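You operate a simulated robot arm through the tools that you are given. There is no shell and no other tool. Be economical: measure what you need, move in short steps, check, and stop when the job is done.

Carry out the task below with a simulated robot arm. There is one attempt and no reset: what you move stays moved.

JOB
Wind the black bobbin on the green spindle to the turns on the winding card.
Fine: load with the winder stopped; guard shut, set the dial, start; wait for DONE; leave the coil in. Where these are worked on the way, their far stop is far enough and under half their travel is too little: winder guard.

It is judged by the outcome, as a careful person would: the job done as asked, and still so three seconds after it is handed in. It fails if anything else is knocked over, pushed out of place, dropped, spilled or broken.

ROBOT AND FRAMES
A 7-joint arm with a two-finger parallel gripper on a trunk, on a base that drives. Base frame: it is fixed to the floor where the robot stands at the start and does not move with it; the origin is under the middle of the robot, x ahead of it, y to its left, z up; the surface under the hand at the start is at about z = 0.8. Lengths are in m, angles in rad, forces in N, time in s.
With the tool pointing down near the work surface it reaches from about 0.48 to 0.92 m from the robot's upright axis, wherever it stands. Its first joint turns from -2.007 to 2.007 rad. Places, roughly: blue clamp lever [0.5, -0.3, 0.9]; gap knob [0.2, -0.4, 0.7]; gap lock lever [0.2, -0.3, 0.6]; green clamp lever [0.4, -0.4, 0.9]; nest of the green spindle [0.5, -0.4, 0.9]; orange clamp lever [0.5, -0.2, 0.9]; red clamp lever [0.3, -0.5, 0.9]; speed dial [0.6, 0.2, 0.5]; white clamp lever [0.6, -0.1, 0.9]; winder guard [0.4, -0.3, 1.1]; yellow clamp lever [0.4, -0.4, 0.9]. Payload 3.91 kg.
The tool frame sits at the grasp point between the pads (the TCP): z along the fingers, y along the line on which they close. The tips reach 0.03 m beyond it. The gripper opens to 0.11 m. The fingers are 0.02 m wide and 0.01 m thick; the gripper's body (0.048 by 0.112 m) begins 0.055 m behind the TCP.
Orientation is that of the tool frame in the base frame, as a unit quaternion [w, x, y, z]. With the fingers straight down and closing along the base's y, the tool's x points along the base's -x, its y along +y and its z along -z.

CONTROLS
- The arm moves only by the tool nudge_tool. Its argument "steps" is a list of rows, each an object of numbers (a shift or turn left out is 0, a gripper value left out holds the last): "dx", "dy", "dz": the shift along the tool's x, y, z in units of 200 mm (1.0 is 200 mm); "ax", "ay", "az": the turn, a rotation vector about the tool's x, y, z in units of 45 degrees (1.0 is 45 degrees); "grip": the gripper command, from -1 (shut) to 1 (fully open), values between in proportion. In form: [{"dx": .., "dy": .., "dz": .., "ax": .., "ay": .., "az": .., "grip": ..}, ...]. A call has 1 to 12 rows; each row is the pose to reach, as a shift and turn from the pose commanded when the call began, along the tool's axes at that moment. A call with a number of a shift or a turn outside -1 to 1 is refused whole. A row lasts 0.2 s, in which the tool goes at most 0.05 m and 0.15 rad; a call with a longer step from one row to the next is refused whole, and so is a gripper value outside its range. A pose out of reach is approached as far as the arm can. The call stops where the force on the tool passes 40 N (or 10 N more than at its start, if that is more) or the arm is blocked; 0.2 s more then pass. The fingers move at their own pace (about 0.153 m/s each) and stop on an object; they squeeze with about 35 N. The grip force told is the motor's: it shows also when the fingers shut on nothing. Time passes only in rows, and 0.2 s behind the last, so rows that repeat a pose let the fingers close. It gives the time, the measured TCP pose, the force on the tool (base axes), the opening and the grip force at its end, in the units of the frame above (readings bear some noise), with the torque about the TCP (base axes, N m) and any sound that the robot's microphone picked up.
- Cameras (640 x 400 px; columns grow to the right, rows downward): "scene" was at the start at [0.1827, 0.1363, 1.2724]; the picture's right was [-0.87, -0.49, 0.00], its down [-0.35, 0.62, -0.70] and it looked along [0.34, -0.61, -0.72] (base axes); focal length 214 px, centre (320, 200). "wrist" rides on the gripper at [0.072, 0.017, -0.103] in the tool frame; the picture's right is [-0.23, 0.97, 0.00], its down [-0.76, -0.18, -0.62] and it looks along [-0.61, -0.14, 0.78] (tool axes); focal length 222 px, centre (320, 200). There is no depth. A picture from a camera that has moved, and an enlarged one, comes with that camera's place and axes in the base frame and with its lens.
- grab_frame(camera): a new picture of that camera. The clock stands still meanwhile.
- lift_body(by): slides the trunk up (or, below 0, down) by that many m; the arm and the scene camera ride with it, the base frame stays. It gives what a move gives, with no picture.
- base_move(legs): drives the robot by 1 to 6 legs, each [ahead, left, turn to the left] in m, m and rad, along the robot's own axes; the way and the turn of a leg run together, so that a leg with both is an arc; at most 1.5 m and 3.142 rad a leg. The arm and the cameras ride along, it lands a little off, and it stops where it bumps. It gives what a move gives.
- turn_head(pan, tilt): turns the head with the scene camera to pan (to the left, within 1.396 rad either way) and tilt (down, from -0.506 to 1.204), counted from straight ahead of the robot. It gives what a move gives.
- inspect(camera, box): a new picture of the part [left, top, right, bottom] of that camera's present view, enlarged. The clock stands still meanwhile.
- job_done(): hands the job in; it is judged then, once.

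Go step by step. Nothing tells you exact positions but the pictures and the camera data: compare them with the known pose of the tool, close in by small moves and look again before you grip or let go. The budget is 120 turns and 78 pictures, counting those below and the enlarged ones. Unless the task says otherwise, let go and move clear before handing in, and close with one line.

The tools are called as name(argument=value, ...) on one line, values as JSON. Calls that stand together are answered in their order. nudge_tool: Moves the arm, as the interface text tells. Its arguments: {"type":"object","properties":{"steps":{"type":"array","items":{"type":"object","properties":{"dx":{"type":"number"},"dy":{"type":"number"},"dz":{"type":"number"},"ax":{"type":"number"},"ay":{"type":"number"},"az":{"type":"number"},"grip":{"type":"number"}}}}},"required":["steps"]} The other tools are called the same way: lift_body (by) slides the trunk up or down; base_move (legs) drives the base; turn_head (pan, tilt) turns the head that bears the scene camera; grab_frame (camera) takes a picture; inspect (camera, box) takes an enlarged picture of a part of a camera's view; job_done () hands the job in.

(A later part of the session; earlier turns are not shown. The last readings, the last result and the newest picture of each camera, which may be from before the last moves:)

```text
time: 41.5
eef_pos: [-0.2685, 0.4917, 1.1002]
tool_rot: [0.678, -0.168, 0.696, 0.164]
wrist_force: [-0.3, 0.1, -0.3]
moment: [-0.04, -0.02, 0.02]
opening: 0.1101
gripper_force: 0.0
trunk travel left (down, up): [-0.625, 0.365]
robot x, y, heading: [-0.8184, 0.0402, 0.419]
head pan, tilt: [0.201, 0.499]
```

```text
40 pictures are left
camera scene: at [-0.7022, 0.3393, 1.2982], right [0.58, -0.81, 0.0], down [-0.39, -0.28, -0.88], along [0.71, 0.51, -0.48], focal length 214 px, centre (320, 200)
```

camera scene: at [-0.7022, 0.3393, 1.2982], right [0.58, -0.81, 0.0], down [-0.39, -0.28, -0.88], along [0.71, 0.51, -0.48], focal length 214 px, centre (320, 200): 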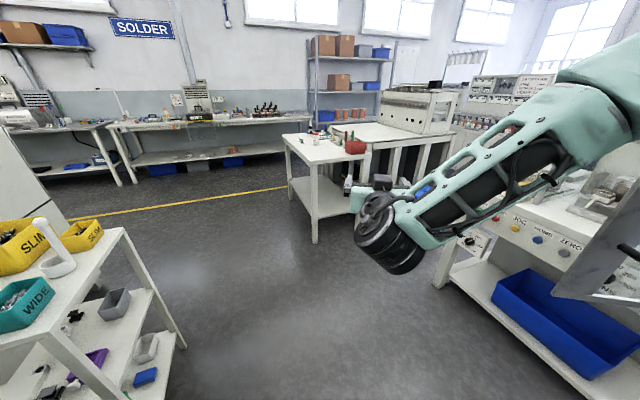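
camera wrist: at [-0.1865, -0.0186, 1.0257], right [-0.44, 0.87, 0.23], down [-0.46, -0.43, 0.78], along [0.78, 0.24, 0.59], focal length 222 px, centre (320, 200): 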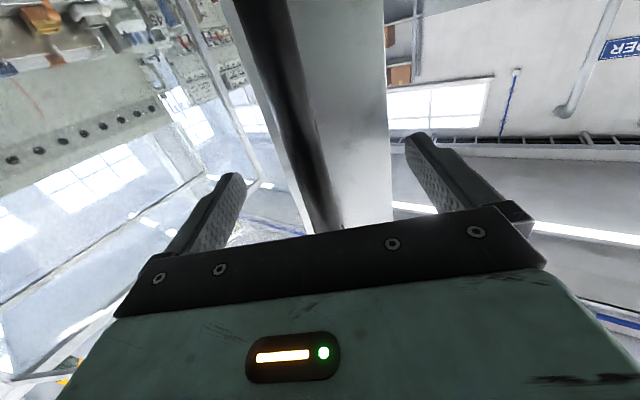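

I pitch the tool back down and then drive around to the left-front of the machine.

nudge_tool(steps=[{"ay": 0.17}, {"ay": 0.34}, {"ay": 0.5}, {"ay": 0.67}, {"ay": 0.84}, {"ay": 1}, {"ay": 1}])

nudge_tool(steps=[{"ay": 0.17}, {"ay": 0.34}, {"ay": 0.5}, {"ay": 0.67}, {"ay": 0.84}, {"ay": 1}, {"ay": 1}])

base_move(legs=[[0.746, 0.354, 0], [0, 0, -1.007], [0.3, 0, 0]])

turn_head(pan=-0.2, tilt=0.6)

grab_frame(camera="scene")

```text
time: 43.1
eef_pos: [-0.2689, 0.4905, 1.0987]
tool_rot: [0.361, -0.216, 0.903, 0.087]
wrist_force: [-0.7, -0.1, -0.1]
moment: [0.0, 0.04, -0.03]
opening: 0.11
gripper_force: 0.1
trunk travel left (down, up): [-0.625, 0.365]
robot x, y, heading: [-0.826, 0.041, 0.419]
head pan, tilt: [0.201, 0.499]
```

```text
time: 44.7
eef_pos: [-0.2682, 0.492, 1.0997]
tool_rot: [-0.014, -0.234, 0.972, -0.002]
wrist_force: [0.3, -0.7, -1.0]
moment: [0.0, -0.04, -0.03]
opening: 0.1101
gripper_force: 0.1
trunk travel left (down, up): [-0.625, 0.365]
robot x, y, heading: [-0.8239, 0.0374, 0.414]
head pan, tilt: [0.201, 0.499]
```

```text
time: 53.4
eef_pos: [0.6418, 0.2667, 1.099]
tool_rot: [-0.012, 0.267, 0.964, 0.004]
wrist_force: [0.5, 0.5, -0.2]
moment: [-0.02, 0.01, -0.03]
opening: 0.1099
gripper_force: 0.1
trunk travel left (down, up): [-0.625, 0.365]
robot x, y, heading: [-0.0333, 0.5012, -0.591]
head pan, tilt: [0.201, 0.499]
```

```text
time: 54.2
eef_pos: [0.6414, 0.2681, 1.0983]
tool_rot: [-0.013, 0.267, 0.964, 0.004]
wrist_force: [-1.3, -0.3, -0.2]
moment: [0.02, 0.03, -0.04]
opening: 0.1099
gripper_force: 0.0
trunk travel left (down, up): [-0.625, 0.365]
robot x, y, heading: [-0.0334, 0.5023, -0.591]
head pan, tilt: [-0.201, 0.6]
```

```text
39 pictures are left
camera scene: at [0.2605, 0.5289, 1.2891], right [-0.71, -0.7, 0.0], down [-0.4, 0.4, -0.83], along [0.58, -0.59, -0.56], focal length 214 px, centre (320, 200)
```

scene: 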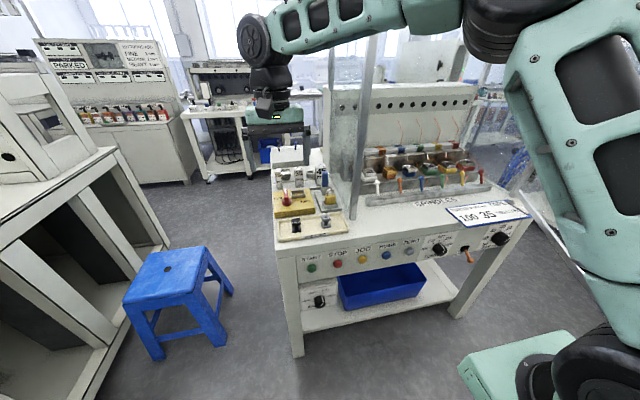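

The guard stands open and the nests are visible. I retract the hand a bit, drive the last stretch, and view the bobbin.

nudge_tool(steps=[{"dx": 0.2}, {"dx": 0.4}, {"dx": 0.6}, {"dx": 0.6}])

base_move(legs=[[0.22, 0, 0]])

turn_head(pan=-0.1, tilt=0.8)

grab_frame(camera="scene")

grab_frame(camera="wrist")

```text
time: 55.2
eef_pos: [0.5391, 0.3294, 1.1007]
tool_rot: [-0.012, 0.267, 0.964, 0.005]
wrist_force: [0.6, -0.4, 0.3]
moment: [0.02, -0.02, -0.03]
opening: 0.1101
gripper_force: 0.1
trunk travel left (down, up): [-0.625, 0.365]
robot x, y, heading: [-0.0352, 0.4989, -0.591]
head pan, tilt: [-0.201, 0.6]
```

```text
time: 56.9
eef_pos: [0.7241, 0.207, 1.101]
tool_rot: [-0.012, 0.266, 0.964, 0.005]
wrist_force: [0.3, -0.2, 0.5]
moment: [-0.01, 0.01, 0.04]
opening: 0.1099
gripper_force: 0.0
trunk travel left (down, up): [-0.625, 0.365]
robot x, y, heading: [0.1476, 0.3777, -0.591]
head pan, tilt: [-0.201, 0.6]
```

```text
time: 57.7
eef_pos: [0.7231, 0.2077, 1.1022]
tool_rot: [-0.012, 0.265, 0.964, 0.004]
wrist_force: [-0.5, 0.3, -1.5]
moment: [-0.02, 0.0, 0.0]
opening: 0.11
gripper_force: 0.1
trunk travel left (down, up): [-0.625, 0.365]
robot x, y, heading: [0.1496, 0.3731, -0.595]
head pan, tilt: [-0.099, 0.799]
```

```text
38 pictures are left
camera scene: at [0.4456, 0.4163, 1.2723], right [-0.64, -0.77, 0.0], down [-0.55, 0.46, -0.7], along [0.54, -0.44, -0.72], focal length 214 px, centre (320, 200)
```

scene: 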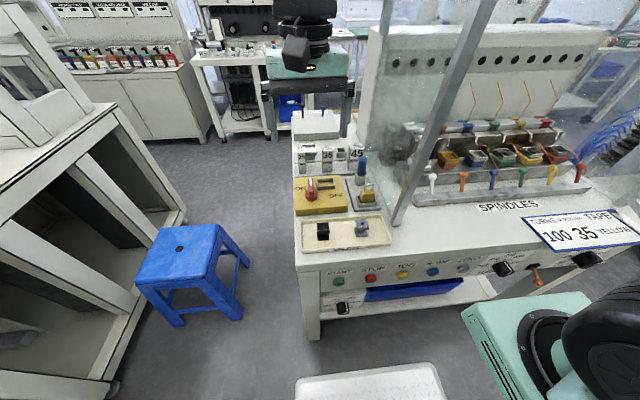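

```text
37 pictures are left
camera wrist: at [0.6718, 0.2578, 1.2067], right [0.69, 0.72, 0.0], down [0.58, -0.55, 0.6], along [0.43, -0.42, -0.8], focal length 222 px, centre (320, 200)
```

wrist: 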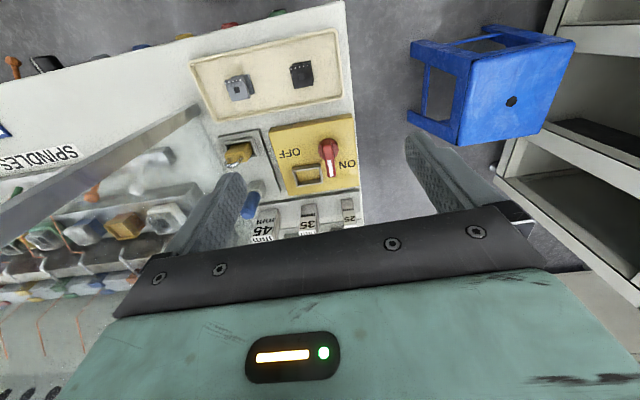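

inspect(camera="wrist", box=[190, 40, 350, 140])

inspect(camera="scene", box=[290, 190, 410, 280])

inspect(camera="scene", box=[420, 110, 600, 210])

```text
4.00 times, centred on (270, 90) of wrist
camera zoom: at [0.6718, 0.2578, 1.2067], right [0.69, 0.72, 0.0], down [0.58, -0.55, 0.6], along [0.43, -0.42, -0.8], focal length 888 px, centre (520, 640)
```

zoom: 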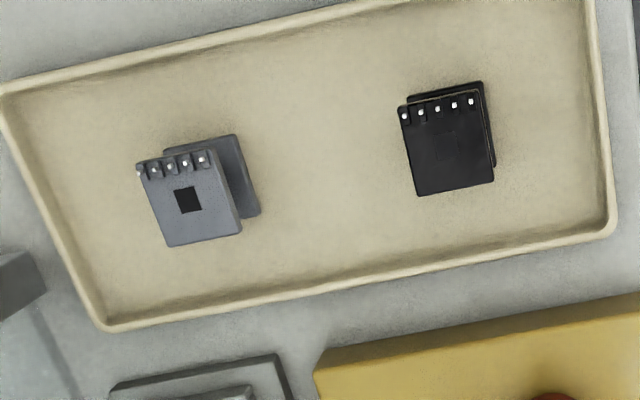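

```text
4.44 times, centred on (350, 235) of scene
camera zoom: at [0.4456, 0.4163, 1.2723], right [-0.64, -0.77, 0.0], down [-0.55, 0.46, -0.7], along [0.54, -0.44, -0.72], focal length 953 px, centre (187, 44)
```

zoom: 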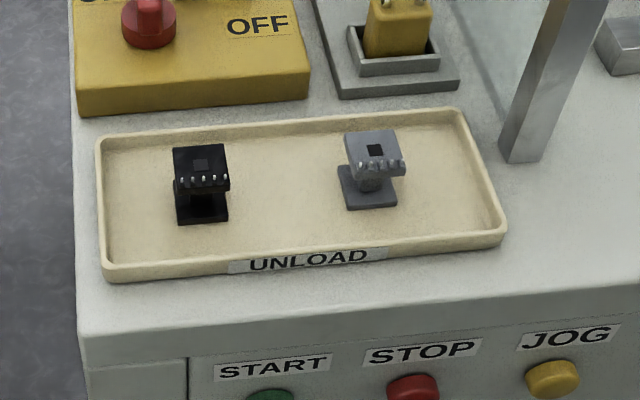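

```text
3.56 times, centred on (510, 160) of scene
camera zoom: at [0.4456, 0.4163, 1.2723], right [-0.64, -0.77, 0.0], down [-0.55, 0.46, -0.7], along [0.54, -0.44, -0.72], focal length 763 px, centre (-356, 342)
```

zoom: 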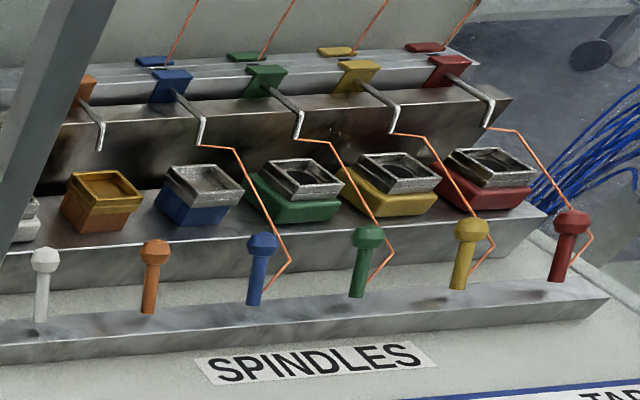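

The black bobbin stands upright in the tray (pins facing front), about 28 mm wide, near (0.688, 0.206), top z ≈ 0.855. I straighten the tool, go above it and look.

nudge_tool(steps=[{"dx": 0.05, "dy": -0.04, "dz": 0.2, "ay": -0.032, "az": 0.066, "grip": 0.1}, {"dx": 0.1, "dy": -0.08, "dz": 0.4, "ay": -0.032, "az": 0.066}, {"dx": 0.14, "dy": -0.105, "dz": 0.6, "ay": -0.032, "az": 0.066}, {"dx": 0.14, "dy": -0.105, "dz": 0.75, "ay": -0.032, "az": 0.066}, {"dx": 0.14, "dy": -0.105, "dz": 0.75, "ay": -0.032, "az": 0.066}])

grab_frame(camera="wrist")

```text
time: 58.9
eef_pos: [0.6855, 0.2049, 0.9519]
tool_rot: [0.001, 0.291, 0.957, 0.0]
wrist_force: [0.4, -0.6, 0.9]
moment: [0.02, -0.01, -0.02]
opening: 0.0604
gripper_force: 0.1
trunk travel left (down, up): [-0.625, 0.365]
robot x, y, heading: [0.1528, 0.3751, -0.591]
head pan, tilt: [-0.099, 0.799]
```

```text
33 pictures are left
camera wrist: at [0.6336, 0.26, 1.0546], right [0.73, 0.68, 0.0], down [0.53, -0.57, 0.62], along [0.43, -0.45, -0.78], focal length 222 px, centre (320, 200)
```

wrist: 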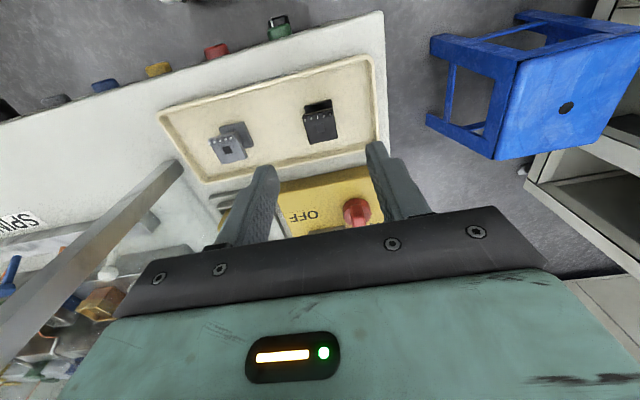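

Well centred over the bobbin. I descend so the fingertips take its upper half and close.

nudge_tool(steps=[{"dz": 0.15}, {"dz": 0.3}, {"dz": 0.42}, {"dz": 0.42}])

inspect(camera="wrist", box=[220, 80, 440, 240])

inspect(camera="scene", box=[290, 190, 410, 280])

```text
time: 59.9
eef_pos: [0.6863, 0.2066, 0.87]
tool_rot: [0.0, 0.29, 0.957, 0.0]
wrist_force: [0.4, -0.5, -0.4]
moment: [-0.01, 0.04, 0.04]
opening: 0.0605
gripper_force: 0.1
trunk travel left (down, up): [-0.625, 0.365]
robot x, y, heading: [0.152, 0.3764, -0.591]
head pan, tilt: [-0.099, 0.799]
```

```text
2.50 times, centred on (330, 160) of wrist
camera zoom: at [0.6349, 0.2611, 0.9721], right [0.73, 0.68, 0.0], down [0.53, -0.57, 0.62], along [0.43, -0.45, -0.78], focal length 555 px, centre (295, 300)
```

zoom: 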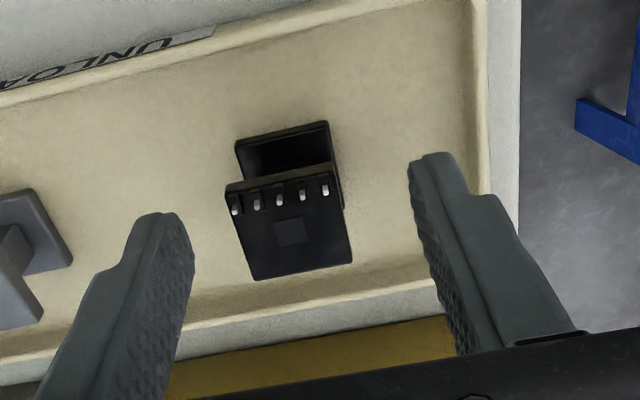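

```text
4.44 times, centred on (350, 235) of scene
camera zoom: at [0.4456, 0.4163, 1.2722], right [-0.64, -0.77, 0.0], down [-0.55, 0.46, -0.7], along [0.54, -0.44, -0.72], focal length 953 px, centre (187, 44)
```

zoom: 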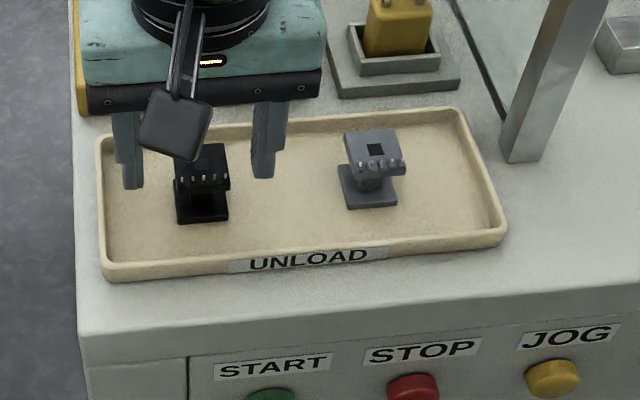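

Aligned. I close on the bobbin and lift a little.

nudge_tool(steps=[{"grip": -1}, {"grip": -1}, {"grip": -1}])

nudge_tool(steps=[{"dz": -0.2}, {"dz": -0.4}, {"dz": -0.6}, {"dz": -0.8}, {"dz": -0.8}])

inspect(camera="wrist", box=[240, 100, 400, 220])

grab_frame(camera="scene")

```text
time: 60.7
eef_pos: [0.6875, 0.2058, 0.8689]
tool_rot: [0.0, 0.29, 0.957, 0.0]
wrist_force: [0.2, 0.0, 0.3]
moment: [0.01, -0.03, 0.02]
opening: 0.0288
gripper_force: 35.2
trunk travel left (down, up): [-0.625, 0.365]
robot x, y, heading: [0.1486, 0.3769, -0.593]
head pan, tilt: [-0.099, 0.799]
```

```text
time: 61.9
eef_pos: [0.6858, 0.204, 1.0291]
tool_rot: [-0.001, 0.29, 0.957, 0.0]
wrist_force: [0.1, -0.2, -0.5]
moment: [-0.01, 0.01, -0.01]
opening: 0.0288
gripper_force: 34.7
trunk travel left (down, up): [-0.625, 0.365]
robot x, y, heading: [0.1493, 0.3723, -0.593]
head pan, tilt: [-0.099, 0.799]
```

```text
3.33 times, centred on (320, 160) of wrist
camera zoom: at [0.6339, 0.259, 1.131], right [0.73, 0.68, 0.0], down [0.53, -0.57, 0.62], along [0.42, -0.45, -0.78], focal length 740 px, centre (320, 333)
```

zoom: 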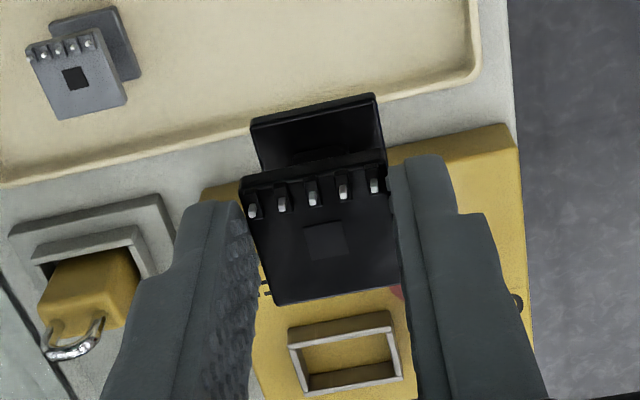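

```text
29 pictures are left
camera scene: at [0.4457, 0.4163, 1.2722], right [-0.64, -0.77, 0.0], down [-0.55, 0.46, -0.7], along [0.54, -0.44, -0.72], focal length 214 px, centre (320, 200)
```

scene: 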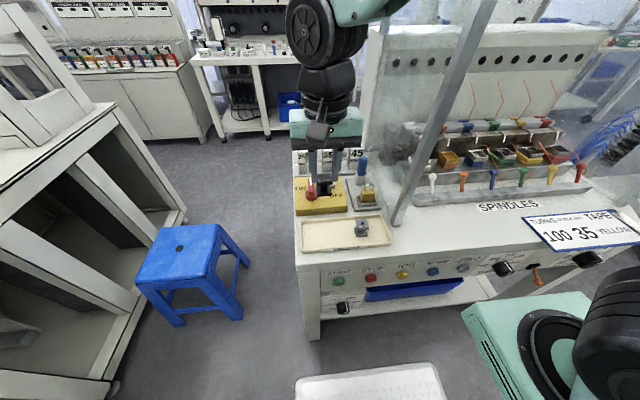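

The bobbin is held straight. The green nest is at about (0.516, -0.404, 0.886); I shift the base a little right and carry the bobbin around the guard post to in front of the nest.

base_move(legs=[[0, -0.08, 0]])

nudge_tool(steps=[{"dx": 0.22, "dz": -0.1}, {"dx": 0.44, "dz": -0.1}, {"dx": 0.5, "dy": -0.2, "dz": -0.1}, {"dx": 0.5, "dy": -0.44, "dz": -0.1}, {"dx": 0.5, "dy": -0.68, "dz": -0.1}, {"dx": 0.5, "dy": -0.92, "dz": -0.1}, {"dx": 0.5, "dy": -1.0, "dz": -0.1}, {"dx": 0.5, "dy": -1.0, "dz": -0.1}])

nudge_tool(steps=[{"dy": -0.24}, {"dy": -0.48}, {"dy": -0.72}, {"dy": -0.96}, {"dy": -1.0}, {"dy": -1.0}])

turn_head(pan=-0.35, tilt=0.55)

grab_frame(camera="scene")

grab_frame(camera="wrist")

```text
time: 62.9
eef_pos: [0.6396, 0.1361, 1.0277]
tool_rot: [0.0, 0.291, 0.957, 0.0]
wrist_force: [-0.1, 0.3, -0.2]
moment: [0.0, -0.01, -0.01]
opening: 0.0286
gripper_force: 34.7
trunk travel left (down, up): [-0.625, 0.365]
robot x, y, heading: [0.1041, 0.3083, -0.594]
head pan, tilt: [-0.099, 0.799]
```

```text
time: 64.7
eef_pos: [0.4444, 0.024, 1.0463]
tool_rot: [-0.001, 0.291, 0.957, 0.0]
wrist_force: [0.0, -0.9, -0.2]
moment: [-0.03, 0.02, 0.0]
opening: 0.0289
gripper_force: 35.6
trunk travel left (down, up): [-0.625, 0.365]
robot x, y, heading: [0.1023, 0.3016, -0.595]
head pan, tilt: [-0.099, 0.799]
```

```text
time: 66.1
eef_pos: [0.3337, -0.1391, 1.0478]
tool_rot: [0.0, 0.292, 0.957, 0.0]
wrist_force: [-0.5, 0.6, -0.5]
moment: [0.0, 0.0, -0.02]
opening: 0.0288
gripper_force: 35.0
trunk travel left (down, up): [-0.625, 0.365]
robot x, y, heading: [0.1055, 0.3102, -0.593]
head pan, tilt: [-0.099, 0.799]
```

```text
time: 66.9
eef_pos: [0.3341, -0.1402, 1.0486]
tool_rot: [-0.001, 0.292, 0.957, 0.0]
wrist_force: [-0.9, 0.2, 0.6]
moment: [0.0, -0.03, -0.03]
opening: 0.0287
gripper_force: 35.1
trunk travel left (down, up): [-0.625, 0.365]
robot x, y, heading: [0.1003, 0.3084, -0.588]
head pan, tilt: [-0.351, 0.55]
```

```text
28 pictures are left
camera scene: at [0.3906, 0.327, 1.2936], right [-0.81, -0.59, 0.0], down [-0.31, 0.42, -0.85], along [0.5, -0.69, -0.52], focal length 214 px, centre (320, 200)
```

scene: 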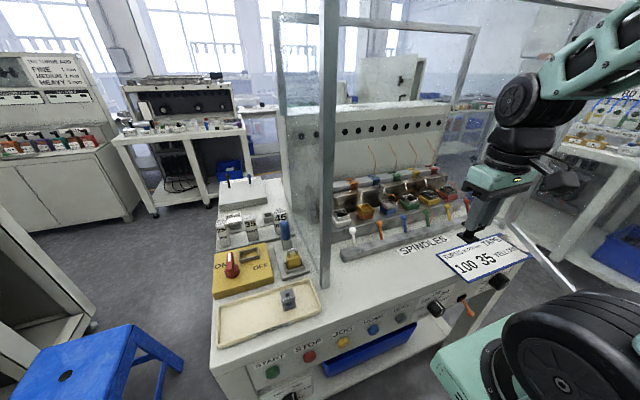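

```text
27 pictures are left
camera wrist: at [0.2821, -0.085, 1.151], right [0.73, 0.68, 0.0], down [0.53, -0.57, 0.62], along [0.42, -0.46, -0.78], focal length 222 px, centre (320, 200)
```

wrist: 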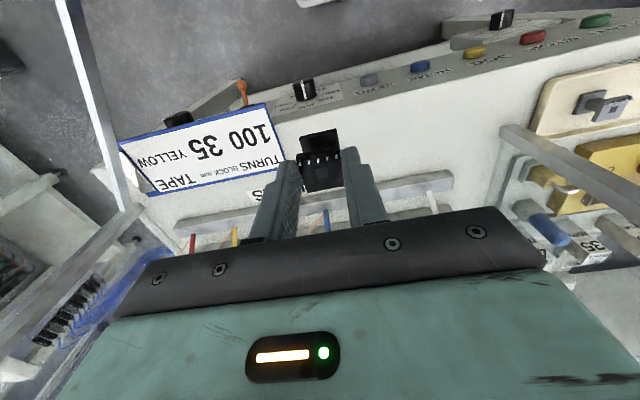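

Clear of the post. I move into the opening toward the green nest in stages.

nudge_tool(steps=[{"dy": -0.2, "dx": -0.1}, {"dy": -0.4, "dx": -0.2}, {"dy": -0.55, "dx": -0.4}, {"dy": -0.595, "dx": -0.6}, {"dy": -0.595, "dx": -0.8}, {"dy": -0.595, "dx": -0.9}, {"dy": -0.595, "dx": -0.9}])

grab_frame(camera="scene")

```text
time: 68.5
eef_pos: [0.4155, -0.3401, 1.0492]
tool_rot: [-0.001, 0.292, 0.957, 0.0]
wrist_force: [0.5, -1.1, -0.3]
moment: [0.01, 0.02, 0.01]
opening: 0.0285
gripper_force: 34.5
trunk travel left (down, up): [-0.625, 0.365]
robot x, y, heading: [0.1053, 0.3081, -0.594]
head pan, tilt: [-0.351, 0.55]
```

```text
26 pictures are left
camera scene: at [0.3906, 0.3269, 1.2936], right [-0.81, -0.59, 0.0], down [-0.31, 0.42, -0.85], along [0.5, -0.69, -0.52], focal length 214 px, centre (320, 200)
```

scene: 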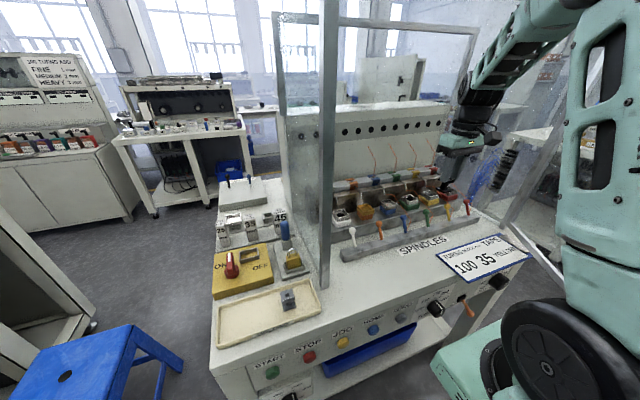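

Positions agree with the picture. I lower the whole arm 6.5 cm with the trunk (keeps the forearm under the frame beam), then move over the nest.

lift_body(by=-0.065)

nudge_tool(steps=[{"dx": -0.15}, {"dx": -0.3}, {"dx": -0.45}, {"dx": -0.58}, {"dx": -0.58}])

inspect(camera="wrist", box=[220, 80, 420, 205])

inspect(camera="scene", box=[330, 90, 530, 240])

```text
time: 69.5
eef_pos: [0.416, -0.3395, 0.9852]
tool_rot: [0.0, 0.291, 0.957, 0.001]
wrist_force: [0.3, -0.3, 0.7]
moment: [0.0, -0.01, -0.03]
opening: 0.0287
gripper_force: 34.8
trunk travel left (down, up): [-0.56, 0.43]
robot x, y, heading: [0.1031, 0.3116, -0.594]
head pan, tilt: [-0.351, 0.55]
```

```text
time: 70.7
eef_pos: [0.5132, -0.4053, 0.9838]
tool_rot: [-0.001, 0.292, 0.956, 0.0]
wrist_force: [0.2, 0.5, -0.5]
moment: [0.01, 0.0, 0.0]
opening: 0.0288
gripper_force: 35.3
trunk travel left (down, up): [-0.56, 0.43]
robot x, y, heading: [0.103, 0.3114, -0.591]
head pan, tilt: [-0.351, 0.55]
```

```text
3.20 times, centred on (320, 142) of wrist
camera zoom: at [0.461, -0.3493, 1.0869], right [0.73, 0.68, 0.0], down [0.53, -0.57, 0.62], along [0.42, -0.46, -0.78], focal length 711 px, centre (320, 384)
```

zoom: 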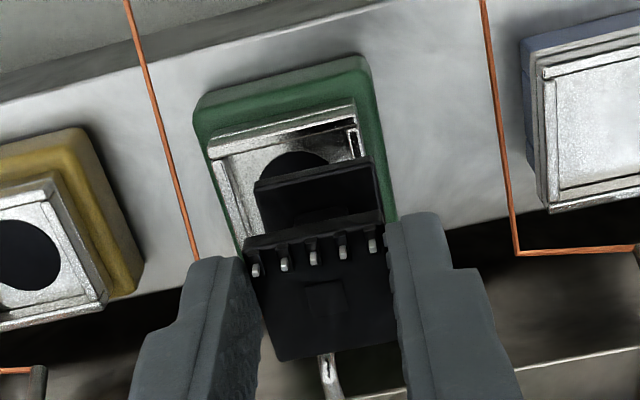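

```text
2.67 times, centred on (430, 165) of scene
camera zoom: at [0.3906, 0.3269, 1.2286], right [-0.81, -0.59, 0.0], down [-0.31, 0.42, -0.85], along [0.5, -0.69, -0.52], focal length 572 px, centre (27, 293)
```

zoom: 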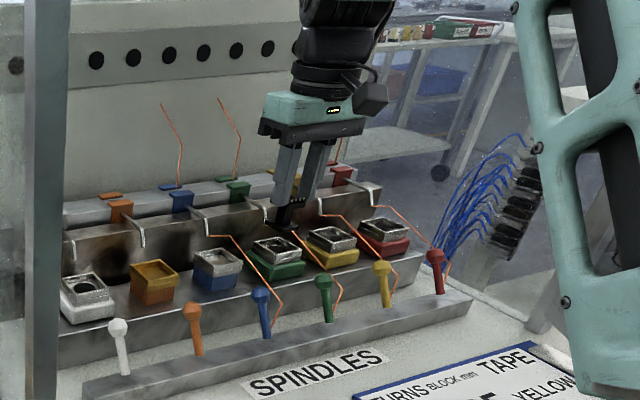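

Excellent view: the nest lies about 11 mm right and 13 mm ahead of the bobbin. I correct and lower to just above the rim.

nudge_tool(steps=[{"dx": -0.065, "dy": -0.055, "dz": 0.0, "az": -0.045}, {"dx": -0.065, "dy": -0.055, "dz": 0.1, "az": -0.045}, {"dx": -0.065, "dy": -0.055, "dz": 0.19, "az": -0.045}, {"dx": -0.065, "dy": -0.055, "dz": 0.19, "az": -0.045}])

inspect(camera="wrist", box=[240, 100, 400, 200])

inspect(camera="scene", box=[380, 140, 500, 220])

```text
time: 71.7
eef_pos: [0.5151, -0.42, 0.9479]
tool_rot: [0.001, 0.275, 0.962, -0.001]
wrist_force: [-2.0, 3.0, 25.6]
moment: [-0.14, -0.29, 0.03]
opening: 0.0287
gripper_force: 35.2
trunk travel left (down, up): [-0.56, 0.43]
robot x, y, heading: [0.1072, 0.3071, -0.592]
head pan, tilt: [-0.351, 0.55]
```

```text
4.00 times, centred on (320, 150) of wrist
camera zoom: at [0.462, -0.3665, 1.0511], right [0.71, 0.71, 0.0], down [0.55, -0.55, 0.63], along [0.44, -0.44, -0.78], focal length 888 px, centre (320, 400)
```

zoom: 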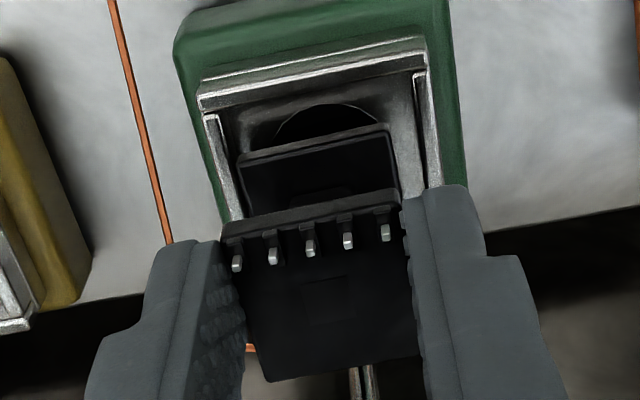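

```text
5.00 times, centred on (440, 180) of scene
camera zoom: at [0.39, 0.328, 1.2291], right [-0.81, -0.59, 0.0], down [-0.31, 0.42, -0.85], along [0.5, -0.69, -0.52], focal length 1072 px, centre (-280, 300)
```

zoom: 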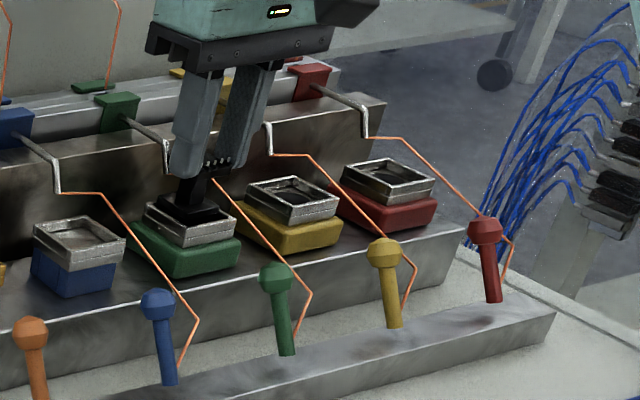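

The bobbin touched the rear rim: it is ~8 mm too far in. I lift slightly, shift back 7.5 mm and 2 mm left, and look.

nudge_tool(steps=[{"dz": -0.045}, {"dz": -0.045, "dx": 0.037, "dy": 0.01}, {"dz": -0.02, "dx": 0.037, "dy": 0.01}, {"dz": -0.02, "dx": 0.037, "dy": 0.01}])

inspect(camera="wrist", box=[240, 100, 400, 200])

```text
time: 72.7
eef_pos: [0.5101, -0.4143, 0.9495]
tool_rot: [-0.001, 0.275, 0.962, 0.0]
wrist_force: [-1.1, -0.1, 0.3]
moment: [0.02, -0.01, -0.01]
opening: 0.0286
gripper_force: 35.0
trunk travel left (down, up): [-0.56, 0.43]
robot x, y, heading: [0.1059, 0.3043, -0.595]
head pan, tilt: [-0.351, 0.55]
```

```text
4.00 times, centred on (320, 150) of wrist
camera zoom: at [0.4574, -0.3614, 1.053], right [0.71, 0.71, 0.0], down [0.55, -0.55, 0.62], along [0.44, -0.44, -0.78], focal length 888 px, centre (320, 400)
```

zoom: 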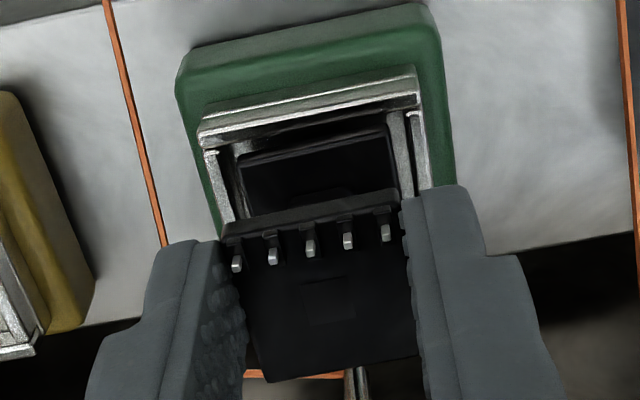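

Bobbin is now centred over the cup. I lower gently.

nudge_tool(steps=[{"dz": 0.015}, {"dz": 0.03}, {"dz": 0.045}, {"dz": 0.045}])

inspect(camera="wrist", box=[240, 100, 400, 200])

```text
time: 73.7
eef_pos: [0.5117, -0.4154, 0.9412]
tool_rot: [0.0, 0.274, 0.962, 0.0]
wrist_force: [-0.7, 1.4, 6.4]
moment: [0.04, 0.11, 0.03]
opening: 0.0287
gripper_force: 35.4
trunk travel left (down, up): [-0.56, 0.43]
robot x, y, heading: [0.1075, 0.3091, -0.595]
head pan, tilt: [-0.351, 0.55]
```

```text
4.00 times, centred on (320, 150) of wrist
camera zoom: at [0.4575, -0.3624, 1.0443], right [0.71, 0.71, 0.0], down [0.55, -0.55, 0.62], along [0.44, -0.44, -0.78], focal length 888 px, centre (320, 400)
```

zoom: 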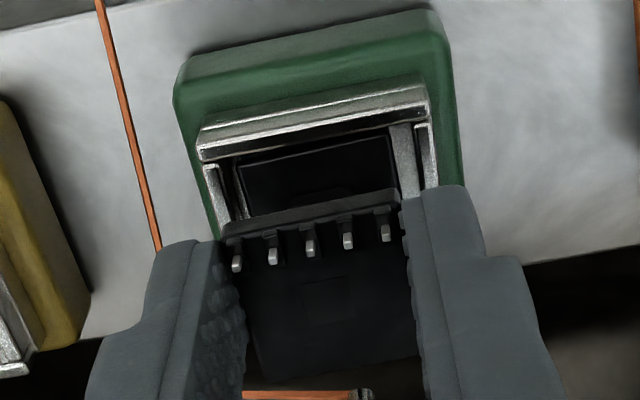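

Light contact; I press down a few more millimetres to seat it.

nudge_tool(steps=[{"dz": 0.01}, {"dz": 0.02}, {"dz": 0.03}, {"dz": 0.03}])

inspect(camera="scene", box=[380, 140, 500, 220])

```text
time: 74.7
eef_pos: [0.5112, -0.4151, 0.937]
tool_rot: [0.001, 0.273, 0.962, -0.002]
wrist_force: [4.4, -6.6, 26.6]
moment: [-0.17, -0.11, 0.02]
opening: 0.0286
gripper_force: 35.5
trunk travel left (down, up): [-0.56, 0.43]
robot x, y, heading: [0.1029, 0.3102, -0.592]
head pan, tilt: [-0.351, 0.55]
```

```text
5.00 times, centred on (440, 180) of scene
camera zoom: at [0.3903, 0.3275, 1.2288], right [-0.81, -0.59, 0.0], down [-0.31, 0.42, -0.85], along [0.5, -0.69, -0.52], focal length 1072 px, centre (-280, 300)
```

zoom: 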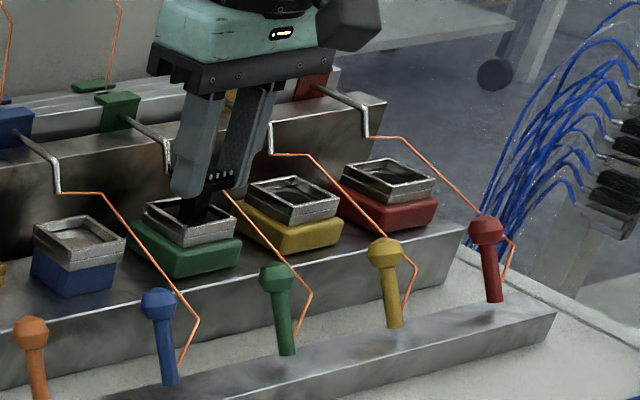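

It is inside the cup, with a slight push on the front wall. I ease it 1 mm inward while holding it down, then see.

nudge_tool(steps=[{"dx": -0.006}, {"dx": -0.006, "dz": 0.006}, {"dx": -0.006, "dz": 0.006}])

inspect(camera="wrist", box=[240, 100, 400, 200])

```text
time: 75.5
eef_pos: [0.5116, -0.4157, 0.9357]
tool_rot: [0.0, 0.275, 0.962, 0.0]
wrist_force: [-2.8, -3.3, 26.4]
moment: [-0.05, 0.13, -0.02]
opening: 0.0287
gripper_force: 35.0
trunk travel left (down, up): [-0.56, 0.43]
robot x, y, heading: [0.1037, 0.3034, -0.591]
head pan, tilt: [-0.351, 0.55]
```

```text
4.00 times, centred on (320, 150) of wrist
camera zoom: at [0.4578, -0.3618, 1.0379], right [0.71, 0.71, 0.0], down [0.55, -0.55, 0.62], along [0.44, -0.44, -0.78], focal length 888 px, centre (320, 400)
```

zoom: 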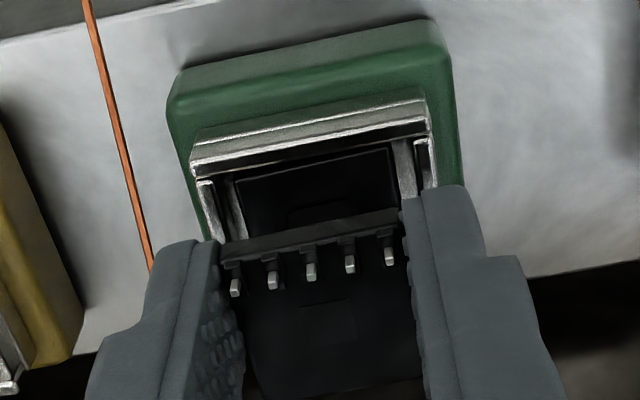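

The bobbin now slides up in the grip, i.e. it sits on the cup floor. I release partially, rise, and check.

nudge_tool(steps=[{"grip": -0.15}, {"grip": -0.15}, {"dz": -0.1}, {"dz": -0.2}, {"dz": -0.3}, {"dz": -0.3}])

inspect(camera="wrist", box=[220, 60, 420, 200])

inspect(camera="scene", box=[380, 140, 500, 220])

```text
time: 76.9
eef_pos: [0.5119, -0.4158, 0.9945]
tool_rot: [-0.001, 0.275, 0.961, 0.0]
wrist_force: [-0.1, 0.2, -0.1]
moment: [0.01, 0.02, -0.02]
opening: 0.0467
gripper_force: 0.1
trunk travel left (down, up): [-0.56, 0.43]
robot x, y, heading: [0.1044, 0.3115, -0.597]
head pan, tilt: [-0.351, 0.55]
```

```text
2.86 times, centred on (320, 130) of wrist
camera zoom: at [0.458, -0.3619, 1.0978], right [0.71, 0.71, 0.0], down [0.55, -0.55, 0.62], along [0.44, -0.44, -0.78], focal length 635 px, centre (320, 400)
```

zoom: 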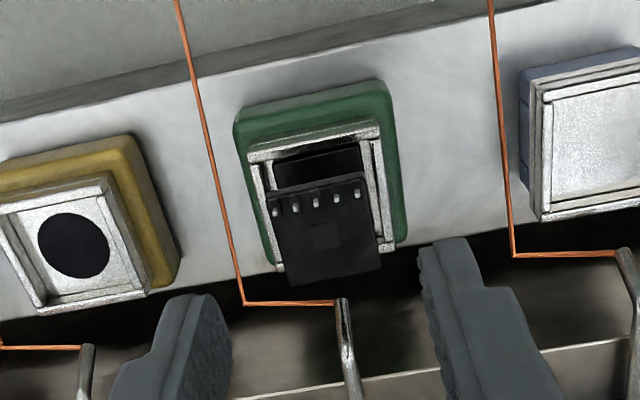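

```text
5.00 times, centred on (440, 180) of scene
camera zoom: at [0.3906, 0.3269, 1.2286], right [-0.81, -0.59, 0.0], down [-0.31, 0.42, -0.85], along [0.5, -0.69, -0.52], focal length 1072 px, centre (-280, 300)
```

zoom: 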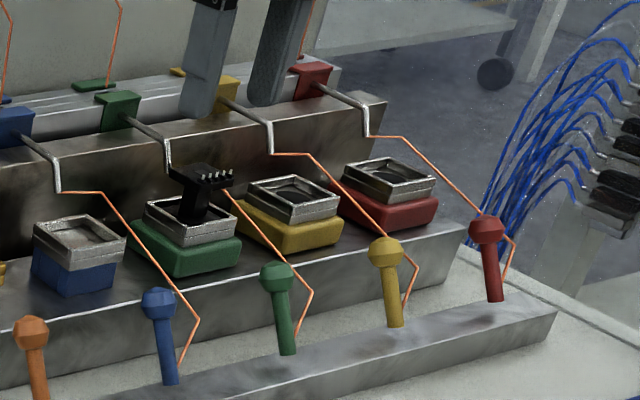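

The bobbin sits upright and level in the green nest. I withdraw the hand out of the opening, to the left, and back the base away, then raise the trunk so I can pass over the open door.

nudge_tool(steps=[{"dx": 0.2}, {"dx": 0.4}, {"dx": 0.6}, {"dx": 0.8}, {"dx": 1.0}, {"dx": 1.0}])

nudge_tool(steps=[{"dx": 0.2, "dy": 0.0}, {"dx": 0.4, "dy": 0.0}, {"dx": 0.5, "dy": 0.2}, {"dx": 0.5, "dy": 0.4}, {"dx": 0.5, "dy": 0.6}, {"dx": 0.5, "dy": 0.8}, {"dx": 0.5, "dy": 1.0}, {"dx": 0.5, "dy": 1.0}])

base_move(legs=[[-0.48, 0.1, 0]])

lift_body(by=0.43)

```text
time: 78.3
eef_pos: [0.3411, -0.3101, 0.9961]
tool_rot: [-0.001, 0.275, 0.961, 0.001]
wrist_force: [0.4, 0.3, -0.5]
moment: [0.0, 0.01, -0.03]
opening: 0.0468
gripper_force: 0.0
trunk travel left (down, up): [-0.56, 0.43]
robot x, y, heading: [0.1047, 0.3095, -0.598]
head pan, tilt: [-0.351, 0.55]
```

```text
time: 80.1
eef_pos: [0.3623, -0.0865, 0.995]
tool_rot: [-0.002, 0.274, 0.962, 0.001]
wrist_force: [0.5, 0.9, 0.5]
moment: [-0.01, -0.02, 0.01]
opening: 0.047
gripper_force: 0.0
trunk travel left (down, up): [-0.56, 0.43]
robot x, y, heading: [0.1052, 0.3081, -0.596]
head pan, tilt: [-0.351, 0.55]
```

```text
time: 83.1
eef_pos: [0.0159, 0.2699, 0.9939]
tool_rot: [-0.001, 0.274, 0.962, 0.0]
wrist_force: [-0.4, -0.3, 0.6]
moment: [-0.01, 0.0, 0.02]
opening: 0.0468
gripper_force: 0.2
trunk travel left (down, up): [-0.56, 0.43]
robot x, y, heading: [-0.2402, 0.6654, -0.59]
head pan, tilt: [-0.351, 0.55]
```

```text
refused: 0.43 is not a number from -0.4 to 0.4
```

lift_body(by=0.4)

nudge_tool(steps=[{"dx": -0.12, "dz": -0.06, "ay": -0.17}, {"dx": -0.24, "dz": -0.12, "ay": -0.34}, {"dx": -0.36, "dz": -0.18, "ay": -0.5}, {"dx": -0.48, "dz": -0.24, "ay": -0.67}, {"dx": -0.6, "dz": -0.3, "ay": -0.84}, {"dx": -0.7, "dz": -0.3, "ay": -1}, {"dx": -0.7, "dz": -0.3, "ay": -1}])

nudge_tool(steps=[{"ay": -0.17}, {"ay": -0.34}, {"ay": -0.5}, {"ay": -0.67}, {"ay": -0.84}, {"ay": -1}, {"ay": -1}])

```text
time: 86.9
eef_pos: [0.0145, 0.2712, 1.394]
tool_rot: [-0.001, 0.274, 0.962, 0.001]
wrist_force: [0.8, 0.1, -0.4]
moment: [0.01, 0.0, 0.0]
opening: 0.0465
gripper_force: 0.1
trunk travel left (down, up): [-0.96, 0.03]
robot x, y, heading: [-0.2413, 0.6661, -0.593]
head pan, tilt: [-0.351, 0.55]
```

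```text
time: 88.5
eef_pos: [0.1357, 0.1936, 1.4537]
tool_rot: [0.368, 0.253, 0.889, -0.104]
wrist_force: [-0.4, -0.2, -0.4]
moment: [0.03, 0.0, 0.0]
opening: 0.0466
gripper_force: 0.1
out of reach, approached as far as the arm can: row 1, 2, 3, 4, 5
trunk travel left (down, up): [-0.96, 0.03]
robot x, y, heading: [-0.2446, 0.6685, -0.591]
head pan, tilt: [-0.351, 0.55]
```

```text
time: 90.1
eef_pos: [0.1791, 0.1103, 1.5008]
tool_rot: [0.68, 0.194, 0.68, -0.194]
wrist_force: [-0.1, 0.2, 0.3]
moment: [0.01, 0.02, 0.06]
opening: 0.0469
gripper_force: 0.1
out of reach, approached as far as the arm can: row 1, 2, 3, 4, 5, 6, 7
trunk travel left (down, up): [-0.96, 0.03]
robot x, y, heading: [-0.2436, 0.6633, -0.591]
head pan, tilt: [-0.351, 0.55]
```

Now I drive around the door's edge in three legs, lower the trunk again on its outer side, and turn toward it.

base_move(legs=[[-0.3, 0, 0], [0, -0.45, 0], [0.18, -0.3, 0]])

lift_body(by=-0.4)

turn_head(pan=0.0, tilt=0.45)

grab_frame(camera="scene")

```text
time: 96.3
eef_pos: [-0.3448, -0.4432, 1.5002]
tool_rot: [0.68, 0.194, 0.681, -0.193]
wrist_force: [-0.7, -0.7, 0.5]
moment: [0.0, 0.0, -0.02]
opening: 0.0469
gripper_force: 0.1
trunk travel left (down, up): [-0.96, 0.03]
robot x, y, heading: [-0.7652, 0.1123, -0.59]
head pan, tilt: [-0.351, 0.55]
```

```text
time: 100.2
eef_pos: [-0.3447, -0.4418, 1.1013]
tool_rot: [0.679, 0.196, 0.68, -0.195]
wrist_force: [0.1, -0.2, -1.0]
moment: [0.02, 0.02, -0.01]
opening: 0.0468
gripper_force: 0.2
trunk travel left (down, up): [-0.56, 0.43]
robot x, y, heading: [-0.7619, 0.1112, -0.589]
head pan, tilt: [-0.351, 0.55]
```

```text
time: 101.0
eef_pos: [-0.3444, -0.4426, 1.1008]
tool_rot: [0.68, 0.194, 0.68, -0.194]
wrist_force: [0.3, 0.6, -0.6]
moment: [0.0, 0.01, 0.0]
opening: 0.047
gripper_force: 0.1
trunk travel left (down, up): [-0.56, 0.43]
robot x, y, heading: [-0.7624, 0.1142, -0.59]
head pan, tilt: [0.0, 0.45]
```

```text
15 pictures are left
camera scene: at [-0.4543, 0.1509, 1.2377], right [-0.56, -0.83, 0.0], down [-0.36, 0.24, -0.9], along [0.75, -0.5, -0.44], focal length 214 px, centre (320, 200)
```

scene: 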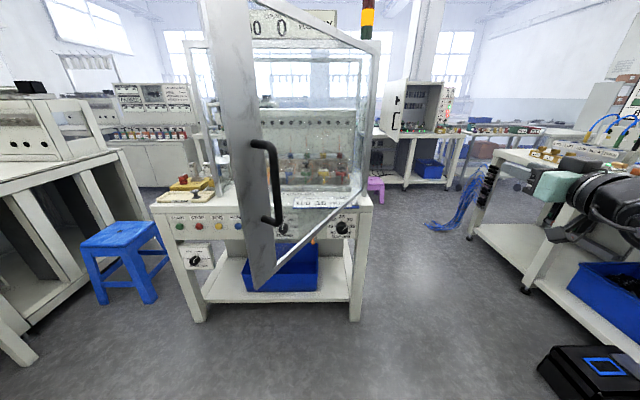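

I'm on the door's outer side now. I close the fingers and turn left so the hand faces the door.

base_move(legs=[[0, 0, 0.58]])

nudge_tool(steps=[{"grip": -1}, {"grip": -1}])

turn_head(pan=-0.15, tilt=0.5)

grab_frame(camera="scene")

```text
time: 103.0
eef_pos: [-0.1103, -0.1209, 1.1018]
tool_rot: [0.707, -0.008, 0.707, 0.009]
wrist_force: [0.2, -0.1, -0.5]
moment: [-0.01, 0.02, 0.02]
opening: 0.0469
gripper_force: 0.1
trunk travel left (down, up): [-0.56, 0.43]
robot x, y, heading: [-0.7633, 0.1126, -0.015]
head pan, tilt: [0.0, 0.45]
```

```text
time: 103.6
eef_pos: [-0.1098, -0.1206, 1.1019]
tool_rot: [0.707, -0.008, 0.707, 0.008]
wrist_force: [0.6, -0.1, 0.5]
moment: [0.01, 0.02, 0.01]
opening: 0.0
gripper_force: 34.9
trunk travel left (down, up): [-0.56, 0.43]
robot x, y, heading: [-0.7678, 0.1104, -0.014]
head pan, tilt: [0.0, 0.45]
```

```text
time: 104.3
eef_pos: [-0.1106, -0.1216, 1.1008]
tool_rot: [0.707, -0.008, 0.707, 0.008]
wrist_force: [-0.4, 0.0, 0.7]
moment: [-0.02, 0.04, 0.0]
opening: 0.0003
gripper_force: 34.9
trunk travel left (down, up): [-0.56, 0.43]
robot x, y, heading: [-0.7651, 0.1082, -0.017]
head pan, tilt: [-0.15, 0.499]
```

```text
14 pictures are left
camera scene: at [-0.5283, 0.3004, 1.2332], right [-0.16, -0.99, 0.0], down [-0.47, 0.08, -0.88], along [0.87, -0.14, -0.48], focal length 214 px, centre (320, 200)
```

scene: 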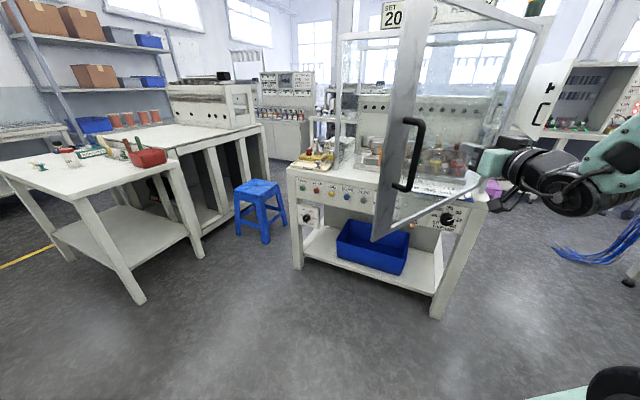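

Driving straight ahead will push the door shut with the fist nearly at constant radius from the hinge. I do most of it with the base, the end with the arm.

base_move(legs=[[0.3, 0, 0]])

base_move(legs=[[0.2, 0, 0]])

grab_frame(camera="scene")

```text
time: 106.3
eef_pos: [0.194, -0.1245, 1.1017]
tool_rot: [0.707, -0.008, 0.707, 0.008]
wrist_force: [0.6, -0.5, -0.4]
moment: [0.03, 0.03, -0.01]
opening: 0.0001
gripper_force: 35.2
trunk travel left (down, up): [-0.56, 0.43]
robot x, y, heading: [-0.4626, 0.1047, -0.012]
head pan, tilt: [-0.15, 0.499]
```

```text
time: 108.0
eef_pos: [0.3934, -0.1298, 1.1018]
tool_rot: [0.706, -0.007, 0.708, 0.008]
wrist_force: [0.1, -0.2, 0.7]
moment: [0.01, 0.01, -0.01]
opening: 0.0002
gripper_force: 34.4
trunk travel left (down, up): [-0.56, 0.43]
robot x, y, heading: [-0.2573, 0.1022, -0.019]
head pan, tilt: [-0.15, 0.499]
```

```text
13 pictures are left
camera scene: at [-0.0226, 0.2933, 1.2332], right [-0.16, -0.99, 0.0], down [-0.47, 0.08, -0.88], along [0.87, -0.14, -0.48], focal length 214 px, centre (320, 200)
```

scene: 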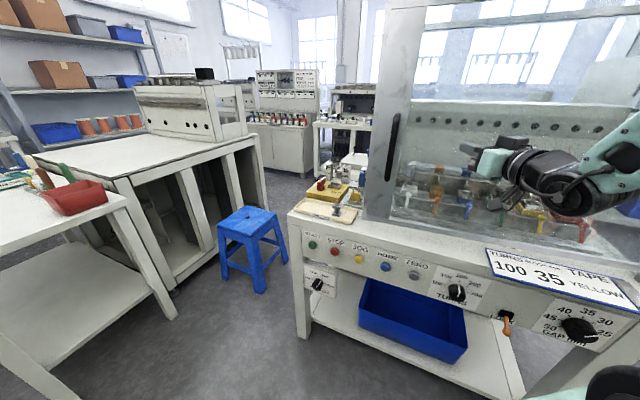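

The door is nearly shut; I finish with the arm, force-limited.

nudge_tool(steps=[{"dz": 0.1}, {"dz": 0.2}, {"dz": 0.3}, {"dz": 0.4}, {"dz": 0.5}, {"dz": 0.6}])

grab_frame(camera="scene")

```text
time: 108.8
eef_pos: [0.4563, -0.1278, 1.1013]
tool_rot: [0.707, -0.008, 0.707, 0.008]
wrist_force: [-23.4, 4.2, 6.1]
moment: [-0.03, -0.15, -0.09]
opening: 0.0
gripper_force: 35.1
trunk travel left (down, up): [-0.56, 0.43]
robot x, y, heading: [-0.2577, 0.1042, -0.015]
head pan, tilt: [-0.15, 0.499]
stopped in row 4: the force on the tool passed its limit at 51 N (the readings are from after the stop); the commanded pose is now the measured one
```

```text
12 pictures are left
camera scene: at [-0.0243, 0.2935, 1.2336], right [-0.16, -0.99, 0.0], down [-0.47, 0.08, -0.88], along [0.87, -0.14, -0.48], focal length 214 px, centre (320, 200)
```

scene: 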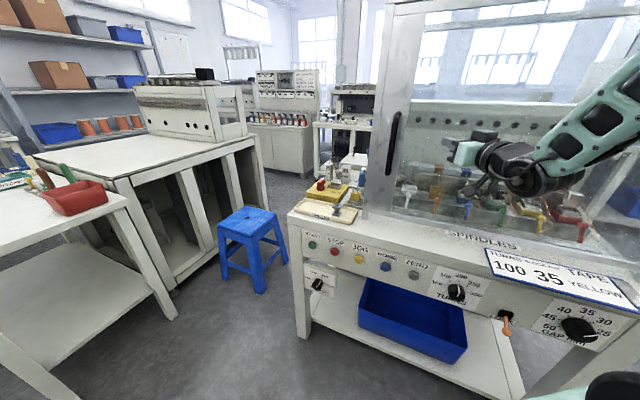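

Firm stop. I push once more to see if it moves any further.

nudge_tool(steps=[{"dz": 0.03}, {"dz": 0.06}, {"dz": 0.09}, {"dz": 0.12}])

inspect(camera="scene", box=[350, 0, 450, 230])

```text
time: 109.2
eef_pos: [0.4548, -0.1277, 1.1012]
tool_rot: [0.706, -0.007, 0.708, 0.007]
wrist_force: [-25.7, 4.7, 6.2]
moment: [-0.07, -0.16, -0.02]
opening: 0.0
gripper_force: 35.0
trunk travel left (down, up): [-0.56, 0.43]
robot x, y, heading: [-0.2616, 0.1059, -0.016]
head pan, tilt: [-0.15, 0.499]
stopped in row 1: the force on the tool passed its limit at 50 N (the readings are from after the stop); the commanded pose is now the measured one
```

```text
1.74 times, centred on (400, 115) of scene
camera zoom: at [-0.0249, 0.2936, 1.2335], right [-0.16, -0.99, 0.0], down [-0.47, 0.08, -0.88], along [0.87, -0.14, -0.48], focal length 373 px, centre (181, 348)
```

zoom: 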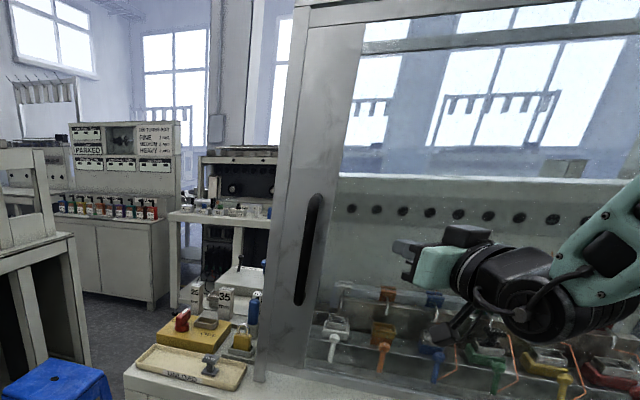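

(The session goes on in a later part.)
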